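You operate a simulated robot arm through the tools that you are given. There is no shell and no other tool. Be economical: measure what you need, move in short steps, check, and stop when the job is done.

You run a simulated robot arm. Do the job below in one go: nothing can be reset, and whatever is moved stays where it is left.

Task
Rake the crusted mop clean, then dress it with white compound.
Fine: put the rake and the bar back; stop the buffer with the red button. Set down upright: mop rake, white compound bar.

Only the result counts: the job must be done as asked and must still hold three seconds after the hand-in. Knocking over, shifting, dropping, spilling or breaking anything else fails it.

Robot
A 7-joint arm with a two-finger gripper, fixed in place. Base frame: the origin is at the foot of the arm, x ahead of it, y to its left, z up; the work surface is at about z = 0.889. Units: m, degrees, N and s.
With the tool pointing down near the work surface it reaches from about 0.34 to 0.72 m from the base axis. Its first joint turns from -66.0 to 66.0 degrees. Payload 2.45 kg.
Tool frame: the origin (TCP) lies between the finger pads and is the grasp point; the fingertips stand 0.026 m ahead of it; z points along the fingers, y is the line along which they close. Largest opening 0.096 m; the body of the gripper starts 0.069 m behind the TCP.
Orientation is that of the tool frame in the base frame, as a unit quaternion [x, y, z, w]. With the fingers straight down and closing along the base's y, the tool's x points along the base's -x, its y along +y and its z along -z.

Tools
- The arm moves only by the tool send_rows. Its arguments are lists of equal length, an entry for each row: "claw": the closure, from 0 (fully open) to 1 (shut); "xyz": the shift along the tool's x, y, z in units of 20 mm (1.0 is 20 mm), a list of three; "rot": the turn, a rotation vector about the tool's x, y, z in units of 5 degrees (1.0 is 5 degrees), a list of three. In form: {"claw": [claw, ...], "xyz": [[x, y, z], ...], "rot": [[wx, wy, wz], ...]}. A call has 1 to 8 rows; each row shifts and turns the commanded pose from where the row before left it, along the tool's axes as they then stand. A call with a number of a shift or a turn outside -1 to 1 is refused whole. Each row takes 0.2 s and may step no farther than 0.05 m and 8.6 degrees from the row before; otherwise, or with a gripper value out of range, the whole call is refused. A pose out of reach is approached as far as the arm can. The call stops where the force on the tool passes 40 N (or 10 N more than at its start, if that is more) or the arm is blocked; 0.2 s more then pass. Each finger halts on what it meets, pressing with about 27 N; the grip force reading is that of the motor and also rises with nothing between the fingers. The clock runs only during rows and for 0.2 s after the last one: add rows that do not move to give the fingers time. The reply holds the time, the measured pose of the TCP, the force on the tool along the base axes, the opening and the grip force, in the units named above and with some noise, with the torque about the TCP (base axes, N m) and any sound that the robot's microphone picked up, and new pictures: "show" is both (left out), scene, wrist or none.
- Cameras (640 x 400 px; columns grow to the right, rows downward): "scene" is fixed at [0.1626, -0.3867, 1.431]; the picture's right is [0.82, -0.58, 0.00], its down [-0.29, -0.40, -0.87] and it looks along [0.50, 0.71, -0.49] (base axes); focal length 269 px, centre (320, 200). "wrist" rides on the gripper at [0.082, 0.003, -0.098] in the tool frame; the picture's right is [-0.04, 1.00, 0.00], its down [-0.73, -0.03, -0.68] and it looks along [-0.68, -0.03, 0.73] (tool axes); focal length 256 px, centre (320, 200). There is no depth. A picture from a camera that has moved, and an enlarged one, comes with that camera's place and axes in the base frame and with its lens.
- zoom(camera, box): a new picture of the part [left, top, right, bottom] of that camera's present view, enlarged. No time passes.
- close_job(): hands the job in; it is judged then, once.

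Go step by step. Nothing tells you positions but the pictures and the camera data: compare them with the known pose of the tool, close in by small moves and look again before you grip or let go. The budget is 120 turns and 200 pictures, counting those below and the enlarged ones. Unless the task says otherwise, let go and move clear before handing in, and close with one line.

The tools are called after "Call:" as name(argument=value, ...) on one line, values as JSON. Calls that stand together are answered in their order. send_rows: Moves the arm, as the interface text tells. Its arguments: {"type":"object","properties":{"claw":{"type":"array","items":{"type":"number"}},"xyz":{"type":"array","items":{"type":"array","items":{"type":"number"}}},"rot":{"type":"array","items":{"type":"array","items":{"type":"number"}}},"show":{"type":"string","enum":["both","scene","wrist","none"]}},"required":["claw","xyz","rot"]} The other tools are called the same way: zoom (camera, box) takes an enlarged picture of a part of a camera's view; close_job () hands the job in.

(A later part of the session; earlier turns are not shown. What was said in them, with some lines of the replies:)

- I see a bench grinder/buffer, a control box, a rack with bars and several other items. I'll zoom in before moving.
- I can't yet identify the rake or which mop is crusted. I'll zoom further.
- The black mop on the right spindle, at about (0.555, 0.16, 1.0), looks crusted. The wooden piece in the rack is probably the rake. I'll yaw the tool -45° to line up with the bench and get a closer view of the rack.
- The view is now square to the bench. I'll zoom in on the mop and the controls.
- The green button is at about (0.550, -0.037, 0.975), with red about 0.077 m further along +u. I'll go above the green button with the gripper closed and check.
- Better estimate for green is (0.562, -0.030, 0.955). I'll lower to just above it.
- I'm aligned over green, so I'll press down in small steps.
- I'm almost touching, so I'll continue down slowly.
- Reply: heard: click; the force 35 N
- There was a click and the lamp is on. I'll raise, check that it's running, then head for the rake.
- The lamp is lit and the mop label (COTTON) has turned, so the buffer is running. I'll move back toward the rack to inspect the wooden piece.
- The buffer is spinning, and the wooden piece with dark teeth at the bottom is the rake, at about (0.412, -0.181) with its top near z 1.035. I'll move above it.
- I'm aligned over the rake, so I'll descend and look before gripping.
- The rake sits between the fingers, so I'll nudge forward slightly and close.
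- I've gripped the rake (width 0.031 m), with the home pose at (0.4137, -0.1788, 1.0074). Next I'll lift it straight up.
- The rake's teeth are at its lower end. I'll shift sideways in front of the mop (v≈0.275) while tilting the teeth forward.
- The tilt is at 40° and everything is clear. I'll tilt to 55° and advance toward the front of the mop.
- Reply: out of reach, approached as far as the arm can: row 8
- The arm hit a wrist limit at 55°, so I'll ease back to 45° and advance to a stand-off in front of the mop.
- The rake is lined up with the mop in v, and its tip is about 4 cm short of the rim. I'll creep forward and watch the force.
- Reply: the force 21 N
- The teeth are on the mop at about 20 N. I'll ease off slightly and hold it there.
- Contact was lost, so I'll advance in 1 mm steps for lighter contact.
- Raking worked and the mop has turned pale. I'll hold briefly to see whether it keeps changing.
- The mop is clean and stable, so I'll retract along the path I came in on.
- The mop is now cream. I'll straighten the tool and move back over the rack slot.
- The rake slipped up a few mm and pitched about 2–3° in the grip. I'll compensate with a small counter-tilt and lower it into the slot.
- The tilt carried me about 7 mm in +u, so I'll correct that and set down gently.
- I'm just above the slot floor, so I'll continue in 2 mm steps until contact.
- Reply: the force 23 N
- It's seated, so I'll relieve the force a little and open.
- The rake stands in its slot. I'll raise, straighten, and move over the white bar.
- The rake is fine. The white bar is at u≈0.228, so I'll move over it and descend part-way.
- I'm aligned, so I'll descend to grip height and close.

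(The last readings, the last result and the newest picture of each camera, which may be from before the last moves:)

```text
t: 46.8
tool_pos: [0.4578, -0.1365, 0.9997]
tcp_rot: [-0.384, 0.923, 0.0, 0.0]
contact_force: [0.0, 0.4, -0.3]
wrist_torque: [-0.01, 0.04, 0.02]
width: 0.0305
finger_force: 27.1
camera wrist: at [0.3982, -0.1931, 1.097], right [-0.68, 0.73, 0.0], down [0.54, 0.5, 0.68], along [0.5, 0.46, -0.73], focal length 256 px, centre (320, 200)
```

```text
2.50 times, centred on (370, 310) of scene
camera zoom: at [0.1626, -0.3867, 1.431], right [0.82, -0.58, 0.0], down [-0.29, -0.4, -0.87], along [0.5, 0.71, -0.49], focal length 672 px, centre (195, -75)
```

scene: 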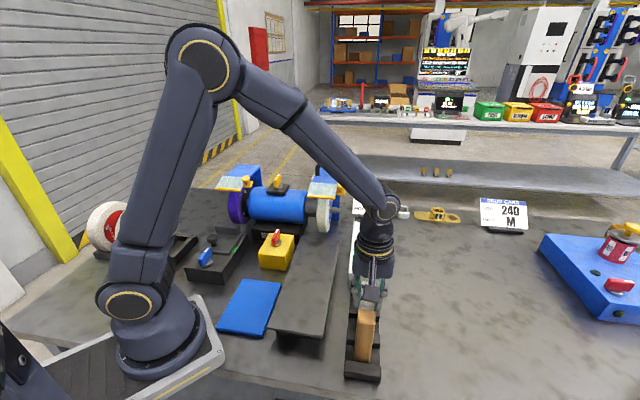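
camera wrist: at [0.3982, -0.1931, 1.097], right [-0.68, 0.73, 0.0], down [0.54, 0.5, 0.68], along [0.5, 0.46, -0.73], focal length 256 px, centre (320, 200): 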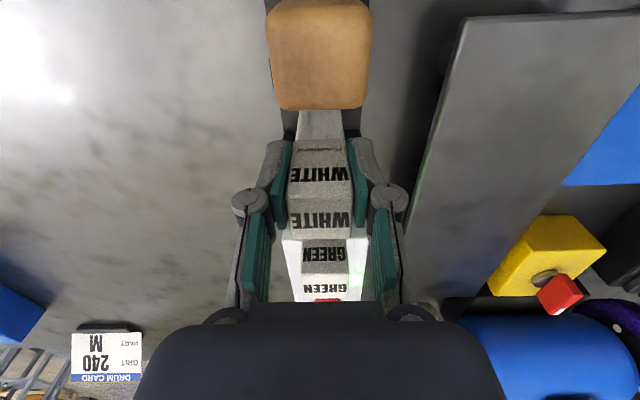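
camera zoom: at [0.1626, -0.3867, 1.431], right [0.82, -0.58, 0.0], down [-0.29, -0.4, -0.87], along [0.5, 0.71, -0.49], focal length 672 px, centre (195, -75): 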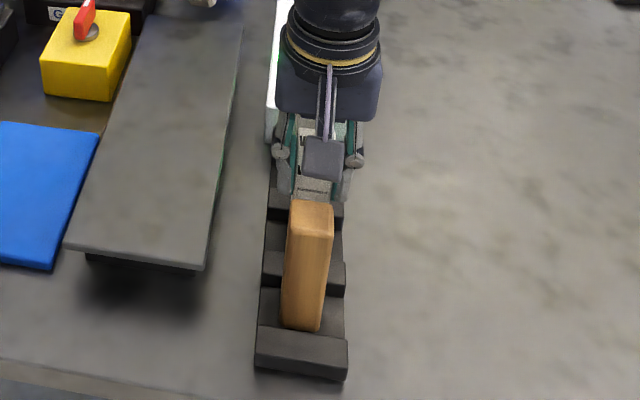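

The white bar is gripped, with home at (0.4578, -0.1365, 0.9997). Next I'll lift it.

Call:
send_rows(claw=[1, 1, 1, 1, 1, 1, 1, 1], xyz=[[0, 0, -1], [0, 0, -1], [0, 0, -1], [0, 0, -1], [0, 0, -1], [0, 0, -1], [0, 0, -1], [0, 0, -1]], rot=[[0, 0, 0], [0, 0, 0], [0, 0, 0], [0, 0, 0], [0, 0, 0], [0, 0, 0], [0, 0, 0], [0, 0, 0]])

Call:
zoom(camera="wrist", box=[220, 0, 420, 240])

Call:
zoom(camera="scene", box=[320, 180, 440, 340])

```text
t: 48.6
tool_pos: [0.4583, -0.1375, 1.1574]
tcp_rot: [-0.383, 0.924, 0.0, 0.001]
contact_force: [-0.5, 0.8, -1.0]
wrist_torque: [-0.03, 0.01, -0.01]
width: 0.0304
finger_force: 27.4
camera wrist: at [0.399, -0.1946, 1.2563], right [-0.68, 0.73, 0.0], down [0.54, 0.5, 0.68], along [0.5, 0.46, -0.73], focal length 256 px, centre (320, 200)
```

scene: 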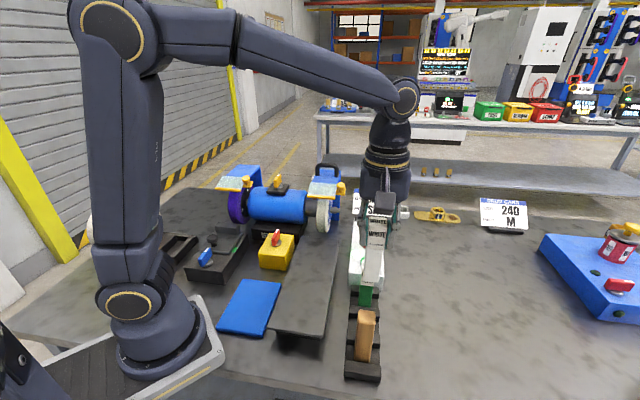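
wrist: 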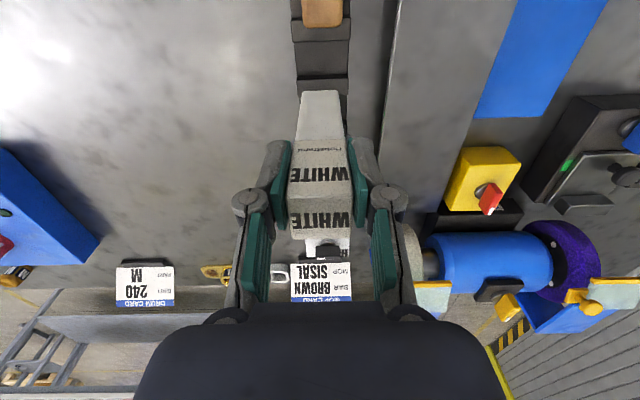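

```text
1.67 times, centred on (320, 120) of wrist
camera zoom: at [0.399, -0.1946, 1.2563], right [-0.68, 0.73, 0.0], down [0.54, 0.5, 0.68], along [0.5, 0.46, -0.73], focal length 427 px, centre (320, 333)
```

zoom: 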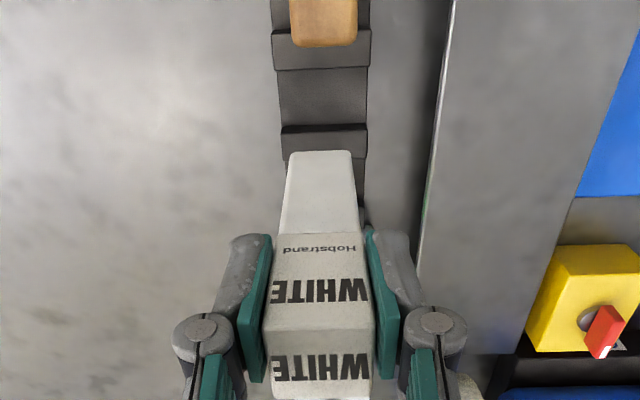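

```text
2.50 times, centred on (380, 260) of scene
camera zoom: at [0.1626, -0.3867, 1.431], right [0.82, -0.58, 0.0], down [-0.29, -0.4, -0.87], along [0.5, 0.71, -0.49], focal length 672 px, centre (170, 50)
```

zoom: 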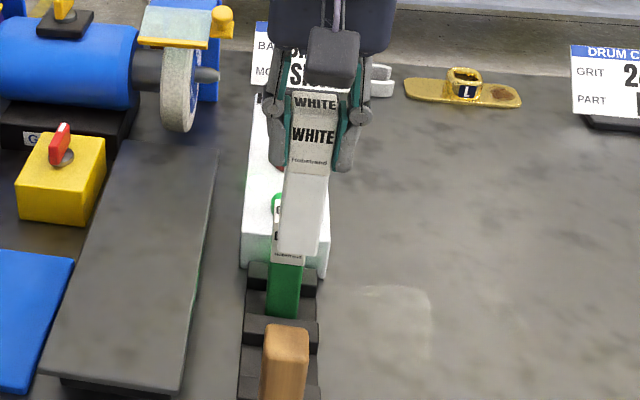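

The bar is held well, with its bottom about 0.098 m below the TCP. I'll shift sideways and tilt as before.

Call:
send_rows(claw=[1, 1, 1, 1, 1, 1, 1, 1], xyz=[[0, 0.9, 0], [0, 0.9, 0], [0, 0.9, 0], [0, 0.9, 0], [0, 0.9, 0], [0, 0.9, 0], [0, 0.9, 0], [0, 0.9, 0]], rot=[[0, -1, 0], [0, -1, 0], [0, -1, 0], [0, -1, 0], [0, -1, 0], [0, -1, 0], [0, -1, 0], [0, -1, 0]], show="none")

Call:
send_rows(claw=[1, 1, 1, 1, 1, 1, 1], xyz=[[0, 0, 0], [-0.383, 0, 1], [-0.383, 0, 1], [-0.383, 0, 1], [-0.383, 0, 1], [-0.383, 0, 1], [-0.383, 0, 1]], rot=[[0, -1, 0], [0, 0, 0], [0, 0, 0], [0, 0, 0], [0, 0, 0], [0, 0, 0], [0, 0, 0]])

Call:
zoom(camera="wrist", box=[220, 0, 420, 150])

```text
t: 50.4
tool_pos: [0.354, -0.0338, 1.1562]
tcp_rot: [-0.359, 0.868, 0.131, 0.317]
contact_force: [-0.3, 0.6, -1.6]
wrist_torque: [-0.03, 0.06, 0.03]
width: 0.0303
finger_force: 26.8
```

```text
t: 52.0
tool_pos: [0.4386, 0.0461, 1.1057]
tcp_rot: [-0.353, 0.853, 0.147, 0.354]
contact_force: [-0.3, -0.3, -1.8]
wrist_torque: [-0.07, 0.03, 0.0]
width: 0.0305
finger_force: 26.8
camera wrist: at [0.3471, -0.0412, 1.1168], right [-0.69, 0.73, 0.03], down [0.05, 0.01, 1.0], along [0.73, 0.69, -0.04], focal length 256 px, centre (320, 200)
```

scene: 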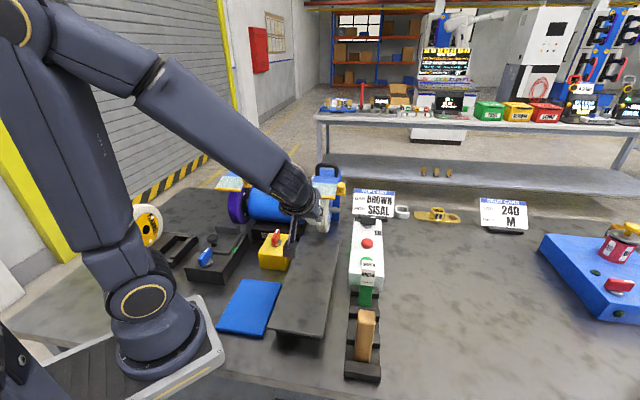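
wrist: 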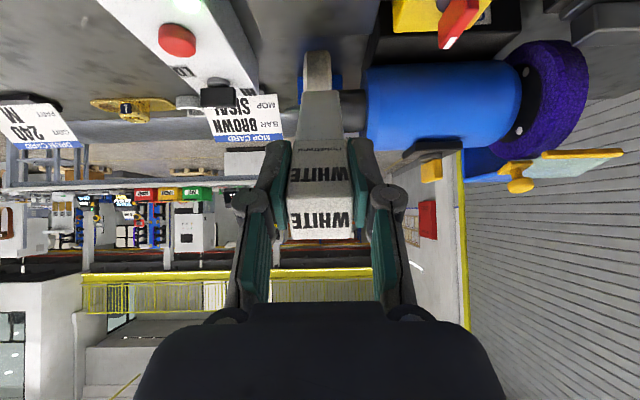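

```text
2.67 times, centred on (320, 75) of wrist
camera zoom: at [0.3471, -0.0412, 1.1168], right [-0.69, 0.73, 0.03], down [0.05, 0.01, 1.0], along [0.73, 0.69, -0.04], focal length 683 px, centre (320, 533)
```

zoom: 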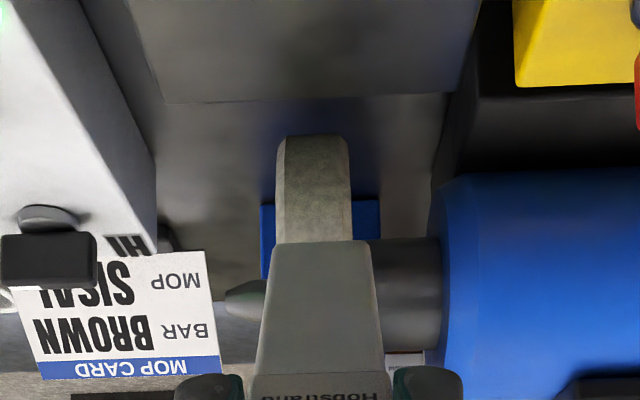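

Alignment is good. I'll close the gap and make light contact.

Call:
send_rows(claw=[1, 1, 1, 1, 1, 1, 1], xyz=[[-0.44, 0, 0.8], [-0.44, 0, 0.8], [-0.44, 0, 0.8], [-0.44, 0, 0.8], [-0.07, 0, 0.07], [-0.07, 0, 0.07], [0, 0, 0]], rot=[[0, 0, 0], [0, 0, 0], [0, 0, 0], [0, 0, 0], [0, 0, 0], [0, 0, 0], [0, 0, 0]], show="none")

Call:
zoom(camera="wrist", box=[270, 0, 370, 100])

```text
t: 53.6
tool_pos: [0.4902, 0.0988, 1.0854]
tcp_rot: [-0.353, 0.854, 0.146, 0.353]
contact_force: [-16.8, -13.1, 7.6]
wrist_torque: [-0.31, 0.34, 0.06]
width: 0.0308
finger_force: 27.1
```

```text
4.00 times, centred on (320, 50) of wrist
camera zoom: at [0.3981, 0.0106, 1.0971], right [-0.69, 0.73, 0.03], down [0.05, 0.01, 1.0], along [0.73, 0.69, -0.04], focal length 1024 px, centre (320, 800)
```

zoom: 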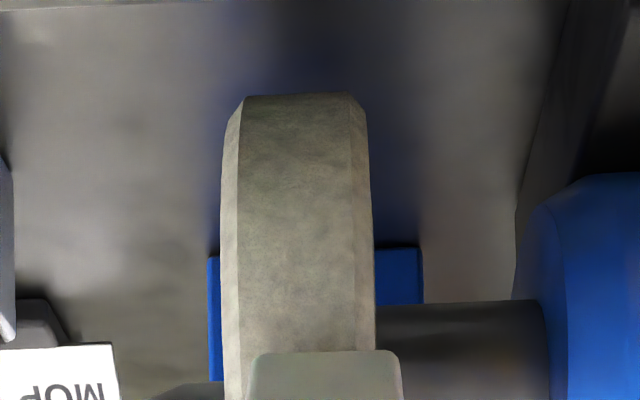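

Contact is at about 22 N, so I'll ease off a fraction and dwell.

Call:
send_rows(claw=[1, 1, 1, 1, 1, 1, 1, 1], xyz=[[0.03, 0, -0.03], [0, 0, 0], [0, 0, 0], [0, 0, 0], [0, 0, 0], [0, 0, 0], [0, 0, 0], [0, 0, 0]], rot=[[0, 0, 0], [0, 0, 0], [0, 0, 0], [0, 0, 0], [0, 0, 0], [0, 0, 0], [0, 0, 0], [0, 0, 0]], show="none")

Call:
zoom(camera="wrist", box=[270, 0, 370, 100])

```text
t: 55.4
tool_pos: [0.4891, 0.0984, 1.0854]
tcp_rot: [-0.355, 0.853, 0.147, 0.354]
contact_force: [-8.4, -6.0, 5.7]
wrist_torque: [0.0, -0.03, -0.02]
width: 0.0302
finger_force: 26.7
```

```text
4.00 times, centred on (320, 50) of wrist
camera zoom: at [0.3982, 0.0105, 1.0971], right [-0.69, 0.73, 0.03], down [0.05, 0.01, 1.0], along [0.72, 0.69, -0.04], focal length 1024 px, centre (320, 800)
```

zoom: 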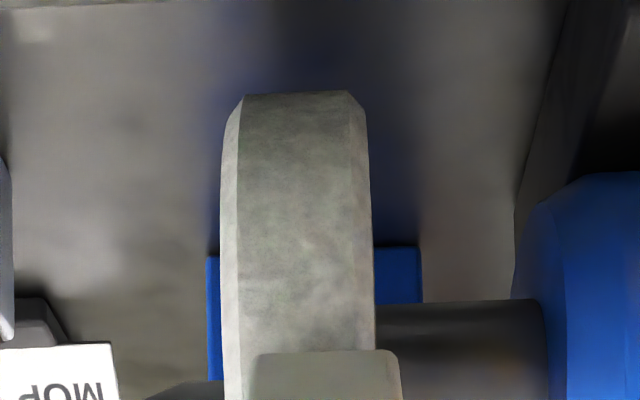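

The tone has shifted toward white, so I'll hold longer and compare.

Call:
send_rows(claw=[1, 1, 1, 1, 1, 1, 1, 1], xyz=[[0, 0, 0], [0, 0, 0], [0, 0, 0], [0, 0, 0], [0, 0, 0], [0, 0, 0], [0, 0, 0], [0, 0, 0]], rot=[[0, 0, 0], [0, 0, 0], [0, 0, 0], [0, 0, 0], [0, 0, 0], [0, 0, 0], [0, 0, 0], [0, 0, 0]], show="none")

Call:
zoom(camera="wrist", box=[270, 0, 370, 100])

Call:
zoom(camera="scene", box=[280, 170, 360, 250])

```text
t: 57.2
tool_pos: [0.4906, 0.0992, 1.0851]
tcp_rot: [-0.354, 0.854, 0.147, 0.353]
contact_force: [-6.7, -5.5, 4.9]
wrist_torque: [0.04, -0.04, -0.02]
width: 0.0304
finger_force: 27.0
```

```text
4.00 times, centred on (320, 50) of wrist
camera zoom: at [0.3982, 0.0104, 1.097], right [-0.69, 0.73, 0.03], down [0.05, 0.01, 1.0], along [0.72, 0.69, -0.04], focal length 1024 px, centre (320, 800)
```

zoom: 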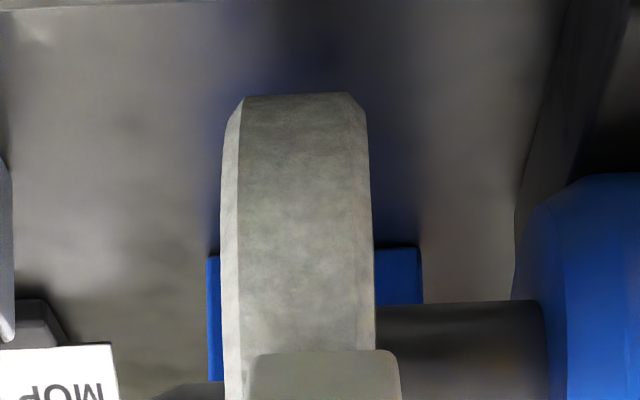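

```text
5.00 times, centred on (320, 210) of scene
camera zoom: at [0.1623, -0.3869, 1.431], right [0.82, -0.58, 0.0], down [-0.29, -0.4, -0.87], along [0.5, 0.71, -0.49], focal length 1344 px, centre (320, 150)
```

zoom: 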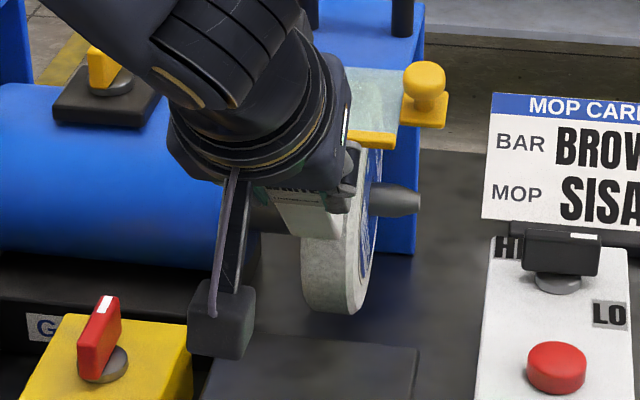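

The colour is stable between the last two views, so the mop is dressed white. I'll retract the same way.

Call:
send_rows(claw=[1, 1, 1, 1, 1, 1, 1, 1], xyz=[[0.445, 0, -1], [0.445, 0, -1], [0.445, 0, -1], [0.445, 0, -1], [0.445, 0, -1], [0.445, 0, -1], [0.445, 0, -1], [0.445, 0, -1]], rot=[[0, 0, 0], [0, 0, 0], [0, 0, 0], [0, 0, 0], [0, 0, 0], [0, 0, 0], [0, 0, 0], [0, 0, 0]], show="none")

Call:
send_rows(claw=[1, 1, 1, 1, 1, 1], xyz=[[0.29, 0, -0.65], [0.29, 0, -0.65], [0, 0, 0], [0, 0, 0], [0, 0, 0], [0, 0, 0]], rot=[[0, 0, 0], [0, 0, 0], [0, 1, 0], [0, 1, 0], [0, 1, 0], [0, 1, 0]])

Call:
zoom(camera="scene", box=[290, 160, 370, 250])

```text
t: 59.0
tool_pos: [0.375, -0.0157, 1.1468]
tcp_rot: [-0.353, 0.853, 0.147, 0.354]
contact_force: [-0.3, 0.2, -1.4]
wrist_torque: [-0.05, 0.04, -0.02]
width: 0.0304
finger_force: 27.3
```

```text
t: 60.4
tool_pos: [0.3556, -0.0366, 1.1591]
tcp_rot: [-0.373, 0.903, 0.081, 0.199]
contact_force: [0.2, -0.2, -1.0]
wrist_torque: [0.0, -0.01, -0.01]
width: 0.0306
finger_force: 26.9
camera wrist: at [0.2725, -0.1156, 1.213], right [-0.68, 0.73, 0.02], down [0.29, 0.25, 0.92], along [0.67, 0.63, -0.38], focal length 256 px, centre (320, 200)
```

scene: 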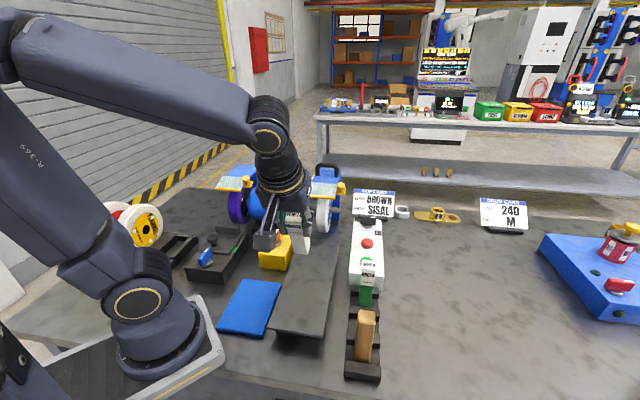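
wrist: 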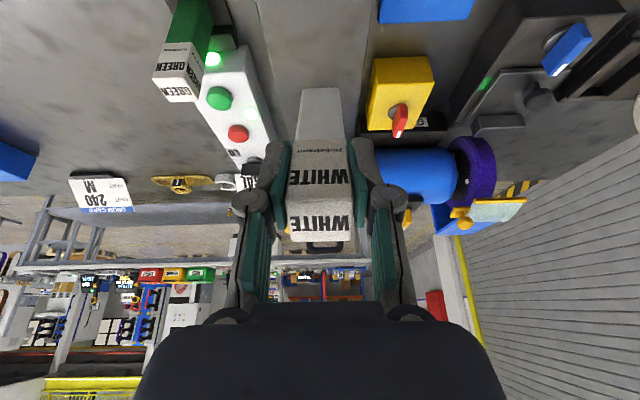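

```text
4.44 times, centred on (330, 205) of scene
camera zoom: at [0.1626, -0.3867, 1.431], right [0.82, -0.58, 0.0], down [-0.29, -0.4, -0.87], along [0.5, 0.71, -0.49], focal length 1195 px, centre (276, 178)
```

zoom: 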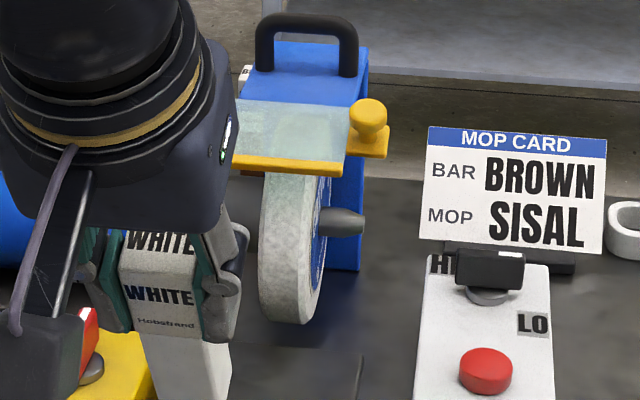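

The mop reads white. I'll straighten and return over the slot.

Call:
send_rows(claw=[1, 1, 1, 1, 1, 1, 1, 1], xyz=[[0, -0.894, 0], [0, -0.894, 0], [0, -0.894, 0], [0, -0.894, 0], [0, -0.894, 0], [0, -0.894, 0], [0, -0.894, 0], [0, -0.894, 0]], rot=[[0, 1, 0], [0, 1, 0], [0, 1, 0], [0, 1, 0], [0, 1, 0], [0, 0, 0], [0, 0, 0], [0, 0, 0]])

Call:
zoom(camera="wrist", box=[220, 0, 420, 240])

Call:
zoom(camera="scene", box=[320, 180, 440, 340])

```text
t: 62.2
tool_pos: [0.4574, -0.1358, 1.1586]
tcp_rot: [-0.383, 0.924, 0.0, 0.0]
contact_force: [0.3, -0.7, -1.7]
wrist_torque: [0.0, -0.02, 0.03]
width: 0.0305
finger_force: 26.9
camera wrist: at [0.3973, -0.1929, 1.2562], right [-0.68, 0.73, 0.0], down [0.54, 0.5, 0.68], along [0.5, 0.46, -0.73], focal length 256 px, centre (320, 200)
```

scene: 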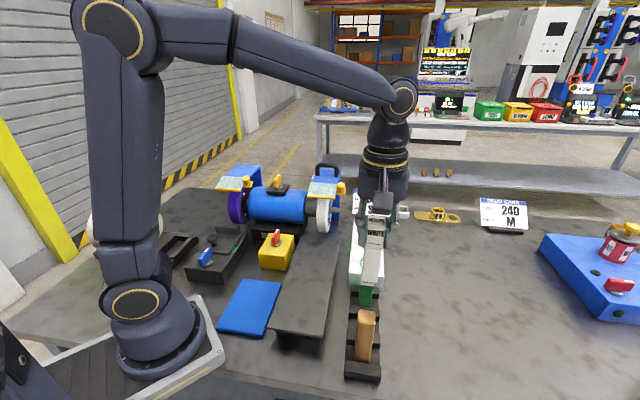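
wrist: 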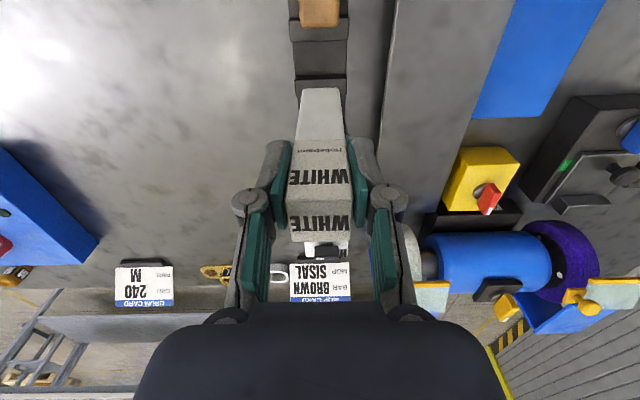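

```text
1.67 times, centred on (320, 120) of wrist
camera zoom: at [0.3973, -0.1929, 1.2562], right [-0.68, 0.73, 0.0], down [0.54, 0.5, 0.68], along [0.5, 0.46, -0.73], focal length 427 px, centre (320, 333)
```

zoom: 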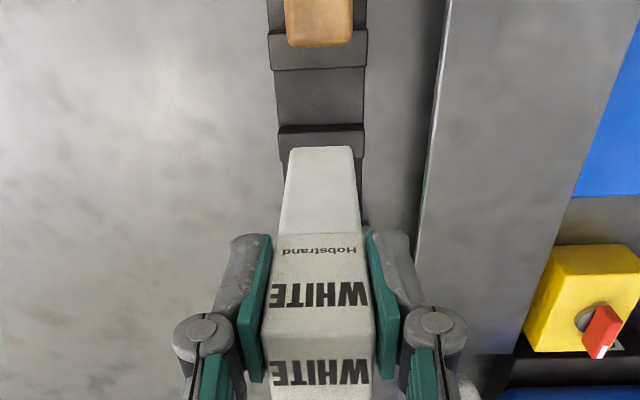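

```text
2.50 times, centred on (380, 260) of scene
camera zoom: at [0.1627, -0.3867, 1.431], right [0.82, -0.58, 0.0], down [-0.29, -0.4, -0.87], along [0.5, 0.71, -0.49], focal length 672 px, centre (170, 50)
```

zoom: 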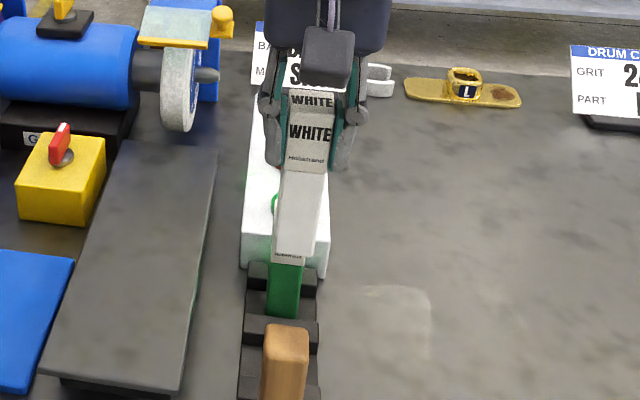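

There's only about 1° of pitch this time. I'll make a small compensation and lower.

Call:
send_rows(claw=[1, 1, 1, 1, 1, 1, 1, 1], xyz=[[0, -0.04, 0], [0.02, 0, 1], [0.02, 0, 1], [0.02, 0, 1], [0.02, 0, 1], [0.02, 0, 1], [0.02, 0, 1], [0.02, 0, 1]], rot=[[0, -0.2, 0], [0, 0, 0], [0, 0, 0], [0, 0, 0], [0, 0, 0], [0, 0, 0], [0, 0, 0], [0, 0, 0]])

Call:
zoom(camera="wrist", box=[220, 0, 420, 240])

Call:
zoom(camera="scene", box=[320, 240, 420, 380])

```text
t: 64.0
tool_pos: [0.4575, -0.1376, 1.0177]
tcp_rot: [-0.383, 0.924, 0.003, 0.008]
contact_force: [0.6, -0.8, -1.0]
wrist_torque: [-0.03, 0.01, -0.05]
width: 0.0304
finger_force: 26.9
camera wrist: at [0.3965, -0.1951, 1.1147], right [-0.68, 0.73, 0.0], down [0.53, 0.49, 0.69], along [0.51, 0.47, -0.72], focal length 256 px, centre (320, 200)
```

scene: 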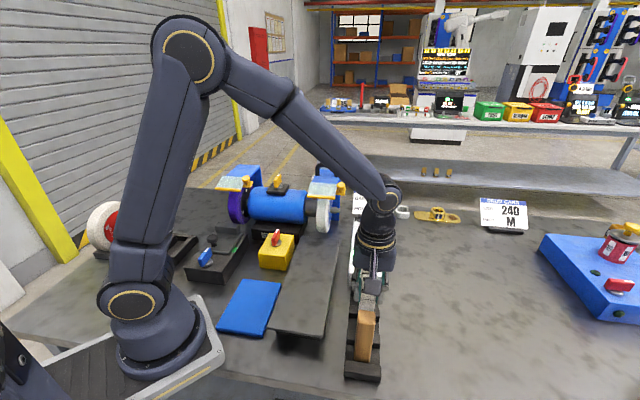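
wrist: 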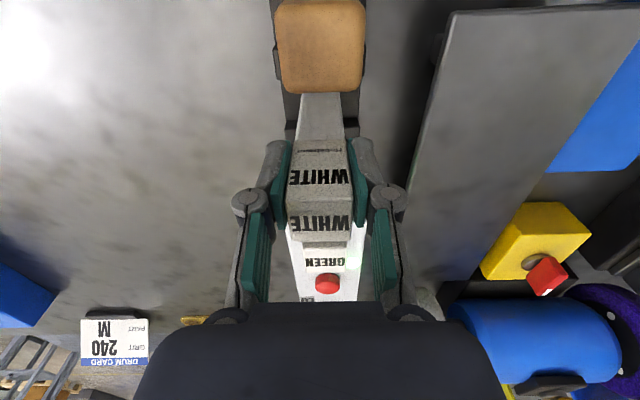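

```text
1.67 times, centred on (320, 120) of wrist
camera zoom: at [0.3965, -0.1951, 1.1147], right [-0.68, 0.73, 0.0], down [0.53, 0.49, 0.69], along [0.51, 0.47, -0.72], focal length 427 px, centre (320, 333)
```

zoom: 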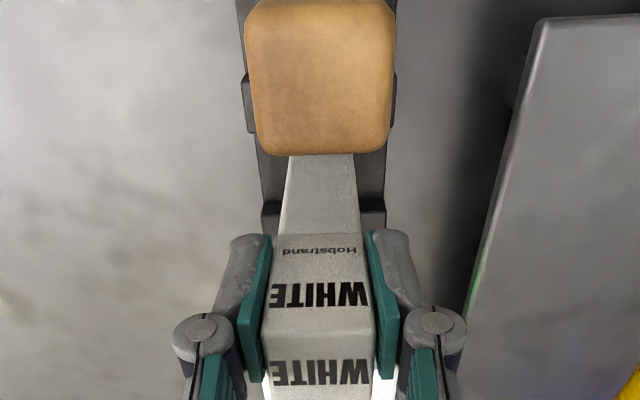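

```text
2.86 times, centred on (370, 310) of scene
camera zoom: at [0.1627, -0.3867, 1.431], right [0.82, -0.58, 0.0], down [-0.29, -0.4, -0.87], along [0.5, 0.71, -0.49], focal length 768 px, centre (177, -114)
```

zoom: 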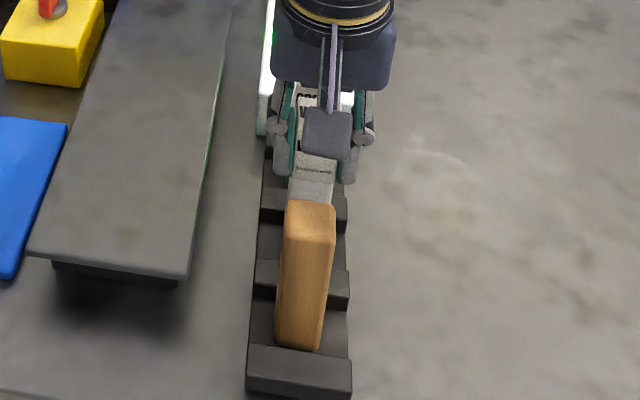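

I'm on target, so I'll lower the last 2 cm slowly.

Call:
send_rows(claw=[1, 1, 1, 1, 1, 1, 1], xyz=[[-0.03, 0, 0.5], [0, 0, 0.2], [0, 0, 0.1], [0, 0, 0.07], [0, 0, 0.05], [0, 0, 0.05], [0, 0, 0]], rot=[[0, 0, 0], [0, 0, 0], [0, 0, 0], [0, 0, 0], [0, 0, 0], [0, 0, 0], [0, 0, 0]], show="wrist")

```text
t: 65.6
tool_pos: [0.4574, -0.1366, 0.9987]
tcp_rot: [-0.383, 0.924, 0.003, 0.008]
contact_force: [0.8, -0.2, -1.7]
wrist_torque: [0.0, 0.0, -0.02]
width: 0.0305
finger_force: 26.9
camera wrist: at [0.3974, -0.1938, 1.0953], right [-0.68, 0.73, 0.0], down [0.53, 0.49, 0.69], along [0.51, 0.47, -0.72], focal length 256 px, centre (320, 200)
```

wrist: 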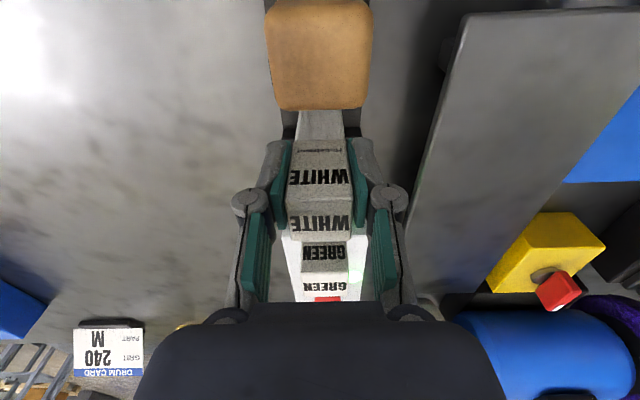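

Call:
send_rows(claw=[1, 1, 1, 1], xyz=[[0, 0, 0.06], [0, 0, 0.06], [0, 0, 0.04], [0, 0, 0]], rot=[[0, 0, 0], [0, 0, 0], [0, 0, 0], [0, 0, 0]], show="none")

```text
t: 66.6
tool_pos: [0.4584, -0.1369, 0.9971]
tcp_rot: [-0.383, 0.924, 0.003, 0.009]
contact_force: [-7.1, -1.0, 22.3]
wrist_torque: [-0.03, 0.28, 0.01]
width: 0.0308
finger_force: 27.1
```

The bar is in firm contact with the slot floor, so I'll relieve and open.

Call:
send_rows(claw=[1, 0.6, 0.4, 0.2, 0, 0, 0], xyz=[[0, 0, -0.06], [0, 0, 0], [0, 0, 0], [0, 0, 0], [0, 0, 0], [0, 0, 0], [0, 0, 0]], rot=[[0, 0, 0], [0, 0, 0], [0, 0, 0], [0, 0, 0], [0, 0, 0], [0, 0, 0], [0, 0, 0]], show="none")

Call:
send_rows(claw=[0, 0, 0, 0, 0, 0, 0], xyz=[[0, 0, -1], [0, 0, -1], [0, 0, -1], [0, 0, -1], [0, 0, -1], [0, 0, -1], [0, 0, 0]], rot=[[0, 0, 0], [0, 0, 0], [0, 0, 0], [0, 0, 0], [0, 0, 0], [0, 0, 0], [0, 0.2, 0]])

Call:
zoom(camera="scene", box=[320, 240, 420, 380])

```text
t: 68.2
tool_pos: [0.4586, -0.1359, 0.9972]
tcp_rot: [-0.383, 0.924, 0.003, 0.008]
contact_force: [-0.1, 0.0, 0.4]
wrist_torque: [-0.02, 0.01, 0.01]
width: 0.0962
finger_force: 0.2
```

```text
t: 69.8
tool_pos: [0.4567, -0.1393, 1.1166]
tcp_rot: [-0.383, 0.924, -0.001, 0.001]
contact_force: [0.2, 0.5, 0.2]
wrist_torque: [-0.01, 0.01, 0.0]
width: 0.0959
finger_force: 0.0
camera wrist: at [0.398, -0.1948, 1.2152], right [-0.68, 0.73, 0.0], down [0.54, 0.5, 0.68], along [0.5, 0.46, -0.73], focal length 256 px, centre (320, 200)
```

scene: 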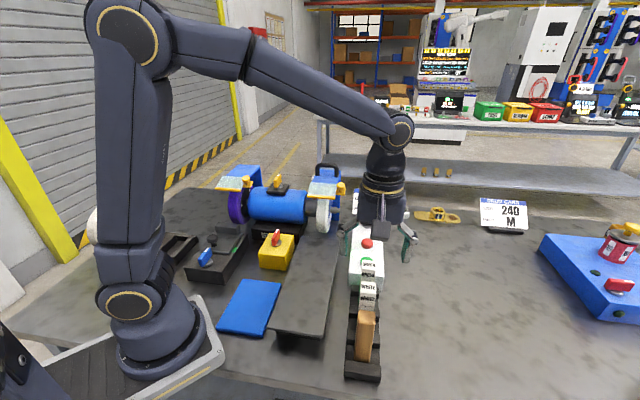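
wrist: 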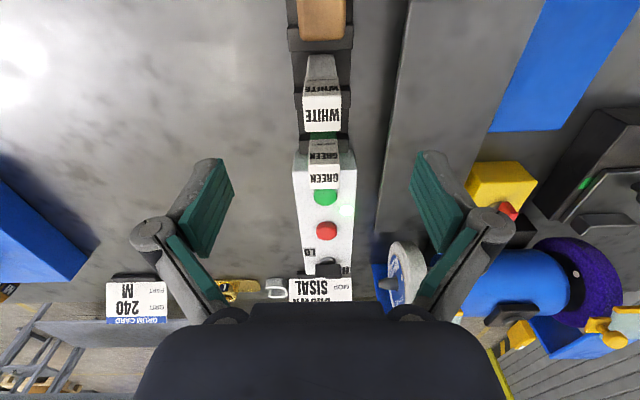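

```text
2.86 times, centred on (370, 310) of scene
camera zoom: at [0.1626, -0.3867, 1.431], right [0.82, -0.58, 0.0], down [-0.29, -0.4, -0.87], along [0.5, 0.71, -0.49], focal length 768 px, centre (177, -114)
```

zoom: 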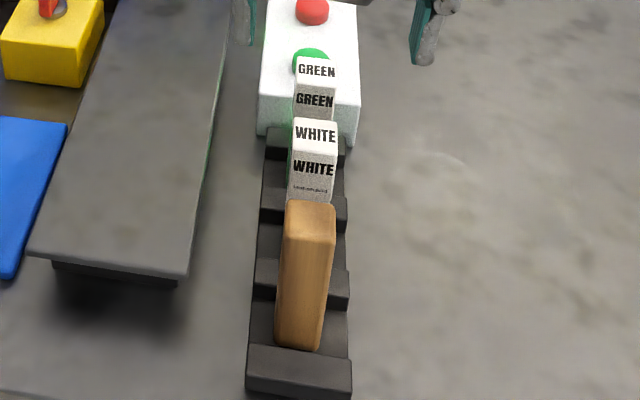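

Both items stand upright in their slots. Now the red button at about (0.609, 0.017, 0.96). I'll go above it with the gripper closed.

Call:
send_rows(claw=[0.5, 1, 1, 1, 1, 1, 1, 1], xyz=[[-1, 0.02, 0], [-1, 0.02, 0], [-1, 0.02, 0], [-1, 0.02, 0], [-1, 0.02, 0], [-1, 0.02, 0], [-1, 0.02, 0], [-1, 0, 0]], rot=[[0, 0, 0], [0, 0, 0], [0, 0, 0], [0, 0, 0], [0, 0, 0], [0, 0, 0], [0, 0, 0], [0, 0, 0]], show="none")

Call:
send_rows(claw=[1, 1, 1, 1, 1, 1, 1], xyz=[[-0.97, 0, 0], [-0.97, 0, 0], [-0.97, 0, 0], [0, 0, 1], [0, 0, 1], [0, 0, 1], [0, 0, 1]], rot=[[0, 0, 0], [0, 0, 0], [0, 0, 0], [0, 0, 0], [0, 0, 0], [0, 0, 0], [0, 0, 0]])

Call:
zoom(camera="scene", box=[320, 170, 420, 280])

```text
t: 71.6
tool_pos: [0.5698, -0.0227, 1.1167]
tcp_rot: [-0.384, 0.923, 0.0, 0.0]
contact_force: [-0.6, 0.6, 0.2]
wrist_torque: [0.01, 0.01, -0.01]
width: 0.0
finger_force: 27.1
```

```text
t: 73.2
tool_pos: [0.6095, 0.0177, 1.0371]
tcp_rot: [-0.383, 0.924, 0.0, 0.0]
contact_force: [-0.2, -0.2, 0.2]
wrist_torque: [-0.03, 0.03, 0.01]
width: 0.0002
finger_force: 27.2
camera wrist: at [0.5503, -0.0372, 1.1349], right [-0.68, 0.73, 0.0], down [0.54, 0.5, 0.68], along [0.5, 0.46, -0.73], focal length 256 px, centre (320, 200)
```

scene: 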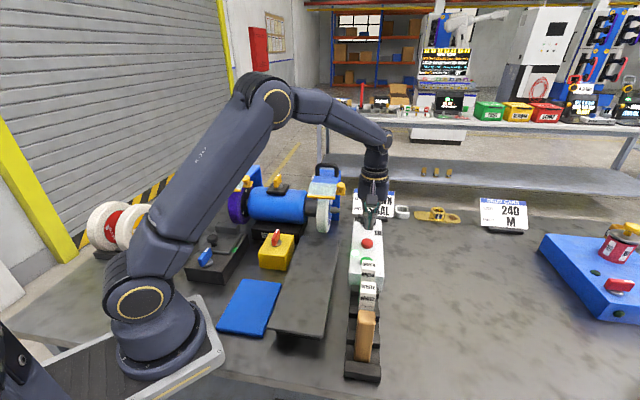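
wrist: 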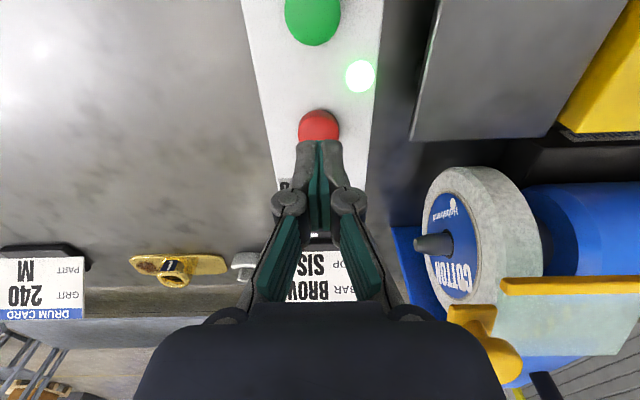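

```text
3.64 times, centred on (370, 225) of scene
camera zoom: at [0.1626, -0.3867, 1.431], right [0.82, -0.58, 0.0], down [-0.29, -0.4, -0.87], along [0.5, 0.71, -0.49], focal length 978 px, centre (138, 109)
```

zoom: 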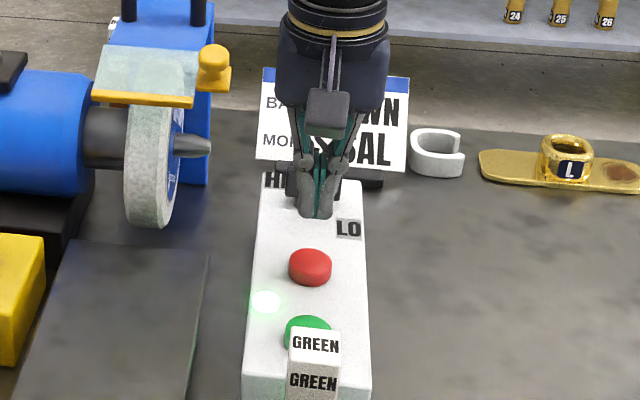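

I'm nearly aligned. I'll shift 5 mm forward and press.

Call:
send_rows(claw=[1, 1, 1, 1, 1, 1, 1, 1], xyz=[[-0.28, 0, 1], [0, 0, 1], [0, 0, 0.7], [0, 0, 0.2], [0, 0, 0.15], [0, 0, 0.15], [0, 0, 0.15], [0, 0, 0.1]], rot=[[0, 0, 0], [0, 0, 0], [0, 0, 0], [0, 0, 0], [0, 0, 0], [0, 0, 0], [0, 0, 0], [0, 0, 0]], show="wrist")

```text
t: 75.0
tool_pos: [0.6139, 0.0228, 0.9695]
tcp_rot: [-0.383, 0.924, 0.0, 0.001]
contact_force: [-3.0, 1.1, 11.9]
wrist_torque: [0.15, 0.01, 0.02]
width: 0.0059
finger_force: 28.3
heard: click
camera wrist: at [0.5537, -0.0337, 1.0671], right [-0.68, 0.73, 0.0], down [0.54, 0.5, 0.68], along [0.5, 0.46, -0.73], focal length 256 px, centre (320, 200)
```

wrist: 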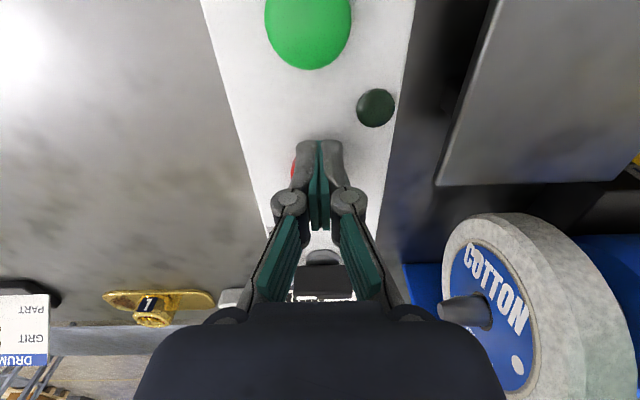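

It clicked and the lamp is off. I'll rise clear and do a final check.

Call:
send_rows(claw=[1, 1, 1, 1, 1, 1, 1, 1], xyz=[[0, 0, -1], [0, 0, -1], [0, 0, -1], [0, 0, -1], [0, 0, -1], [0, 0, -1], [0, 0, -1], [0, 0, -1]], rot=[[0, 0, 0], [0, 0, 0], [0, 0, 0], [0, 0, 0], [0, 0, 0], [0, 0, 0], [0, 0, 0], [0, 0, 0]])

Call:
send_rows(claw=[1, 1, 1, 1, 1, 1, 1, 1], xyz=[[1, 0, -0.3], [1, 0, -0.3], [1, 0, -0.3], [1, 0, -0.3], [1, 0, -0.3], [1, 0, 0], [1, 0, 0], [1, 0, 0]], rot=[[0, 0, 0], [0, 0, 0], [0, 0, 0], [0, 0, 0], [0, 0, 0], [0, 0, 0], [0, 0, 0], [0, 0, 0]])

Call:
zoom(camera="wrist", box=[240, 0, 460, 300])

Call:
zoom(camera="scene", box=[290, 160, 410, 380])

```text
t: 76.8
tool_pos: [0.6134, 0.0219, 1.1287]
tcp_rot: [-0.383, 0.924, 0.0, 0.0]
contact_force: [-0.2, -0.3, 0.7]
wrist_torque: [0.01, -0.03, -0.04]
width: 0.0
finger_force: 28.8
camera wrist: at [0.5536, -0.0343, 1.2268], right [-0.68, 0.73, 0.0], down [0.54, 0.5, 0.68], along [0.5, 0.46, -0.73], focal length 256 px, centre (320, 200)
```

scene: 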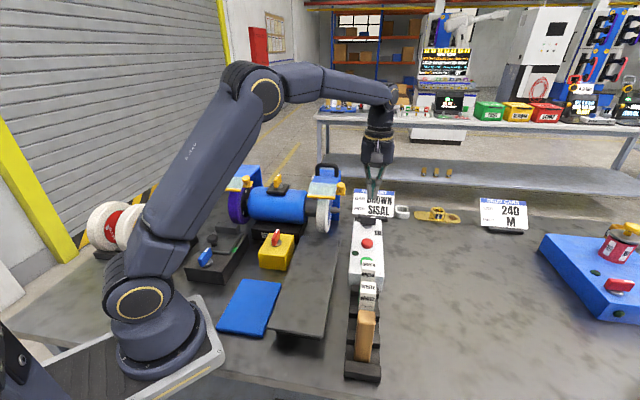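
wrist: 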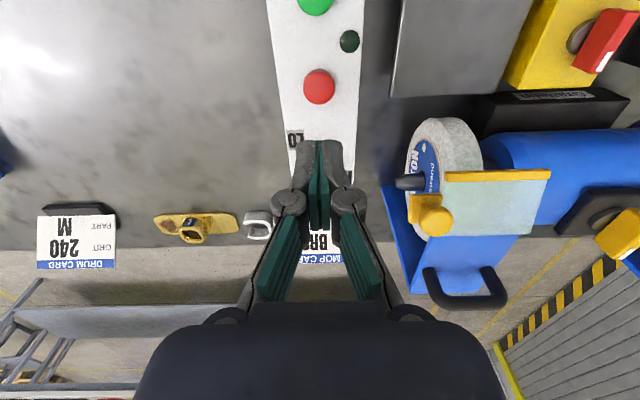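

```text
t: 78.6
tool_pos: [0.4984, -0.0908, 1.1568]
tcp_rot: [-0.384, 0.924, 0.0, 0.001]
contact_force: [0.3, -0.3, -0.9]
wrist_torque: [0.0, 0.02, -0.02]
width: 0.0001
finger_force: 28.5
camera wrist: at [0.44, -0.1479, 1.255], right [-0.68, 0.73, 0.0], down [0.54, 0.5, 0.68], along [0.5, 0.46, -0.73], focal length 256 px, centre (320, 200)
```

scene: 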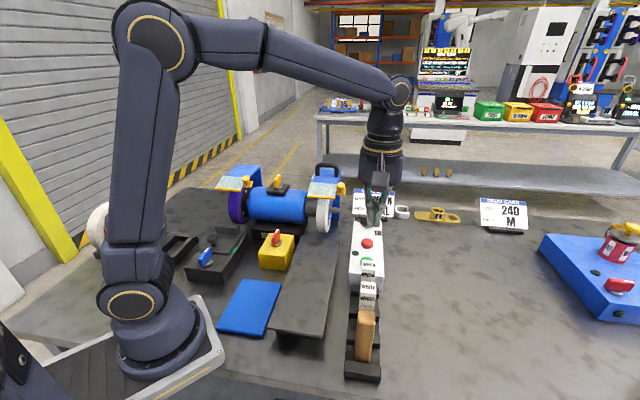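
wrist: 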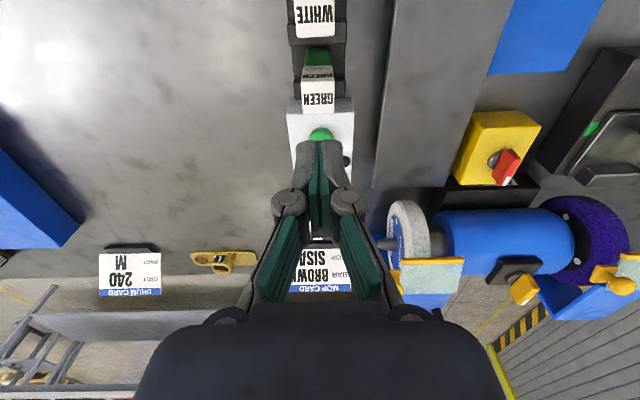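

```text
1.33 times, centred on (350, 150) of wrist
camera zoom: at [0.44, -0.1479, 1.255], right [-0.68, 0.73, 0.0], down [0.54, 0.5, 0.68], along [0.5, 0.46, -0.73], focal length 341 px, centre (280, 267)
```

zoom: 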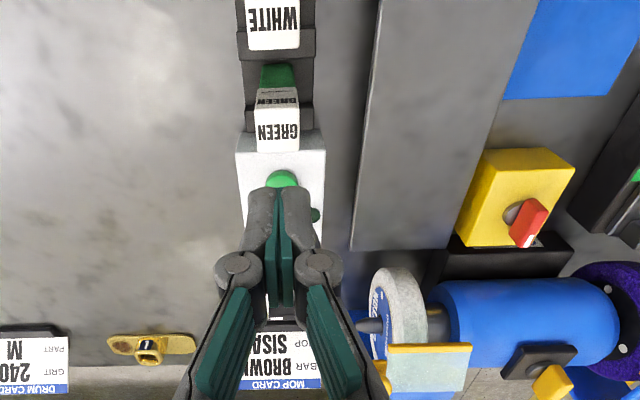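

```text
1.82 times, centred on (350, 270) of scene
camera zoom: at [0.1626, -0.3867, 1.431], right [0.82, -0.58, 0.0], down [-0.29, -0.4, -0.87], along [0.5, 0.71, -0.49], focal length 489 px, centre (266, 73)
```

zoom: 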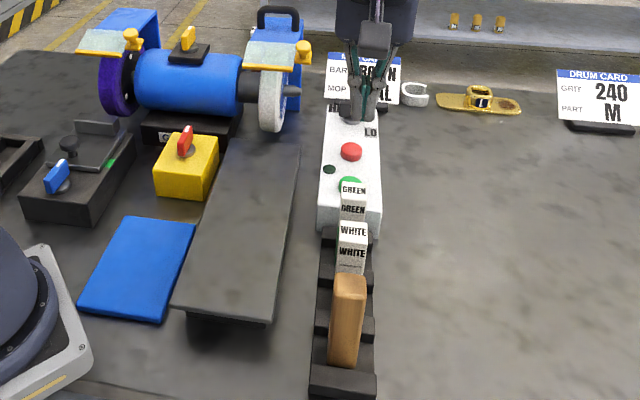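

The lamp is out, the mop is white, and the rake and bar are upright in their slots with the arm clear. I'm handing in.

Call:
close_job()

```text
The job is handed in.
```

I raked the crusted cotton mop clean and dressed it with white compound. The rake and the white bar are standing upright in their rack slots again. I stopped the buffer with the red button; it clicked and the running lamp went out. The arm is clear of the bench items.
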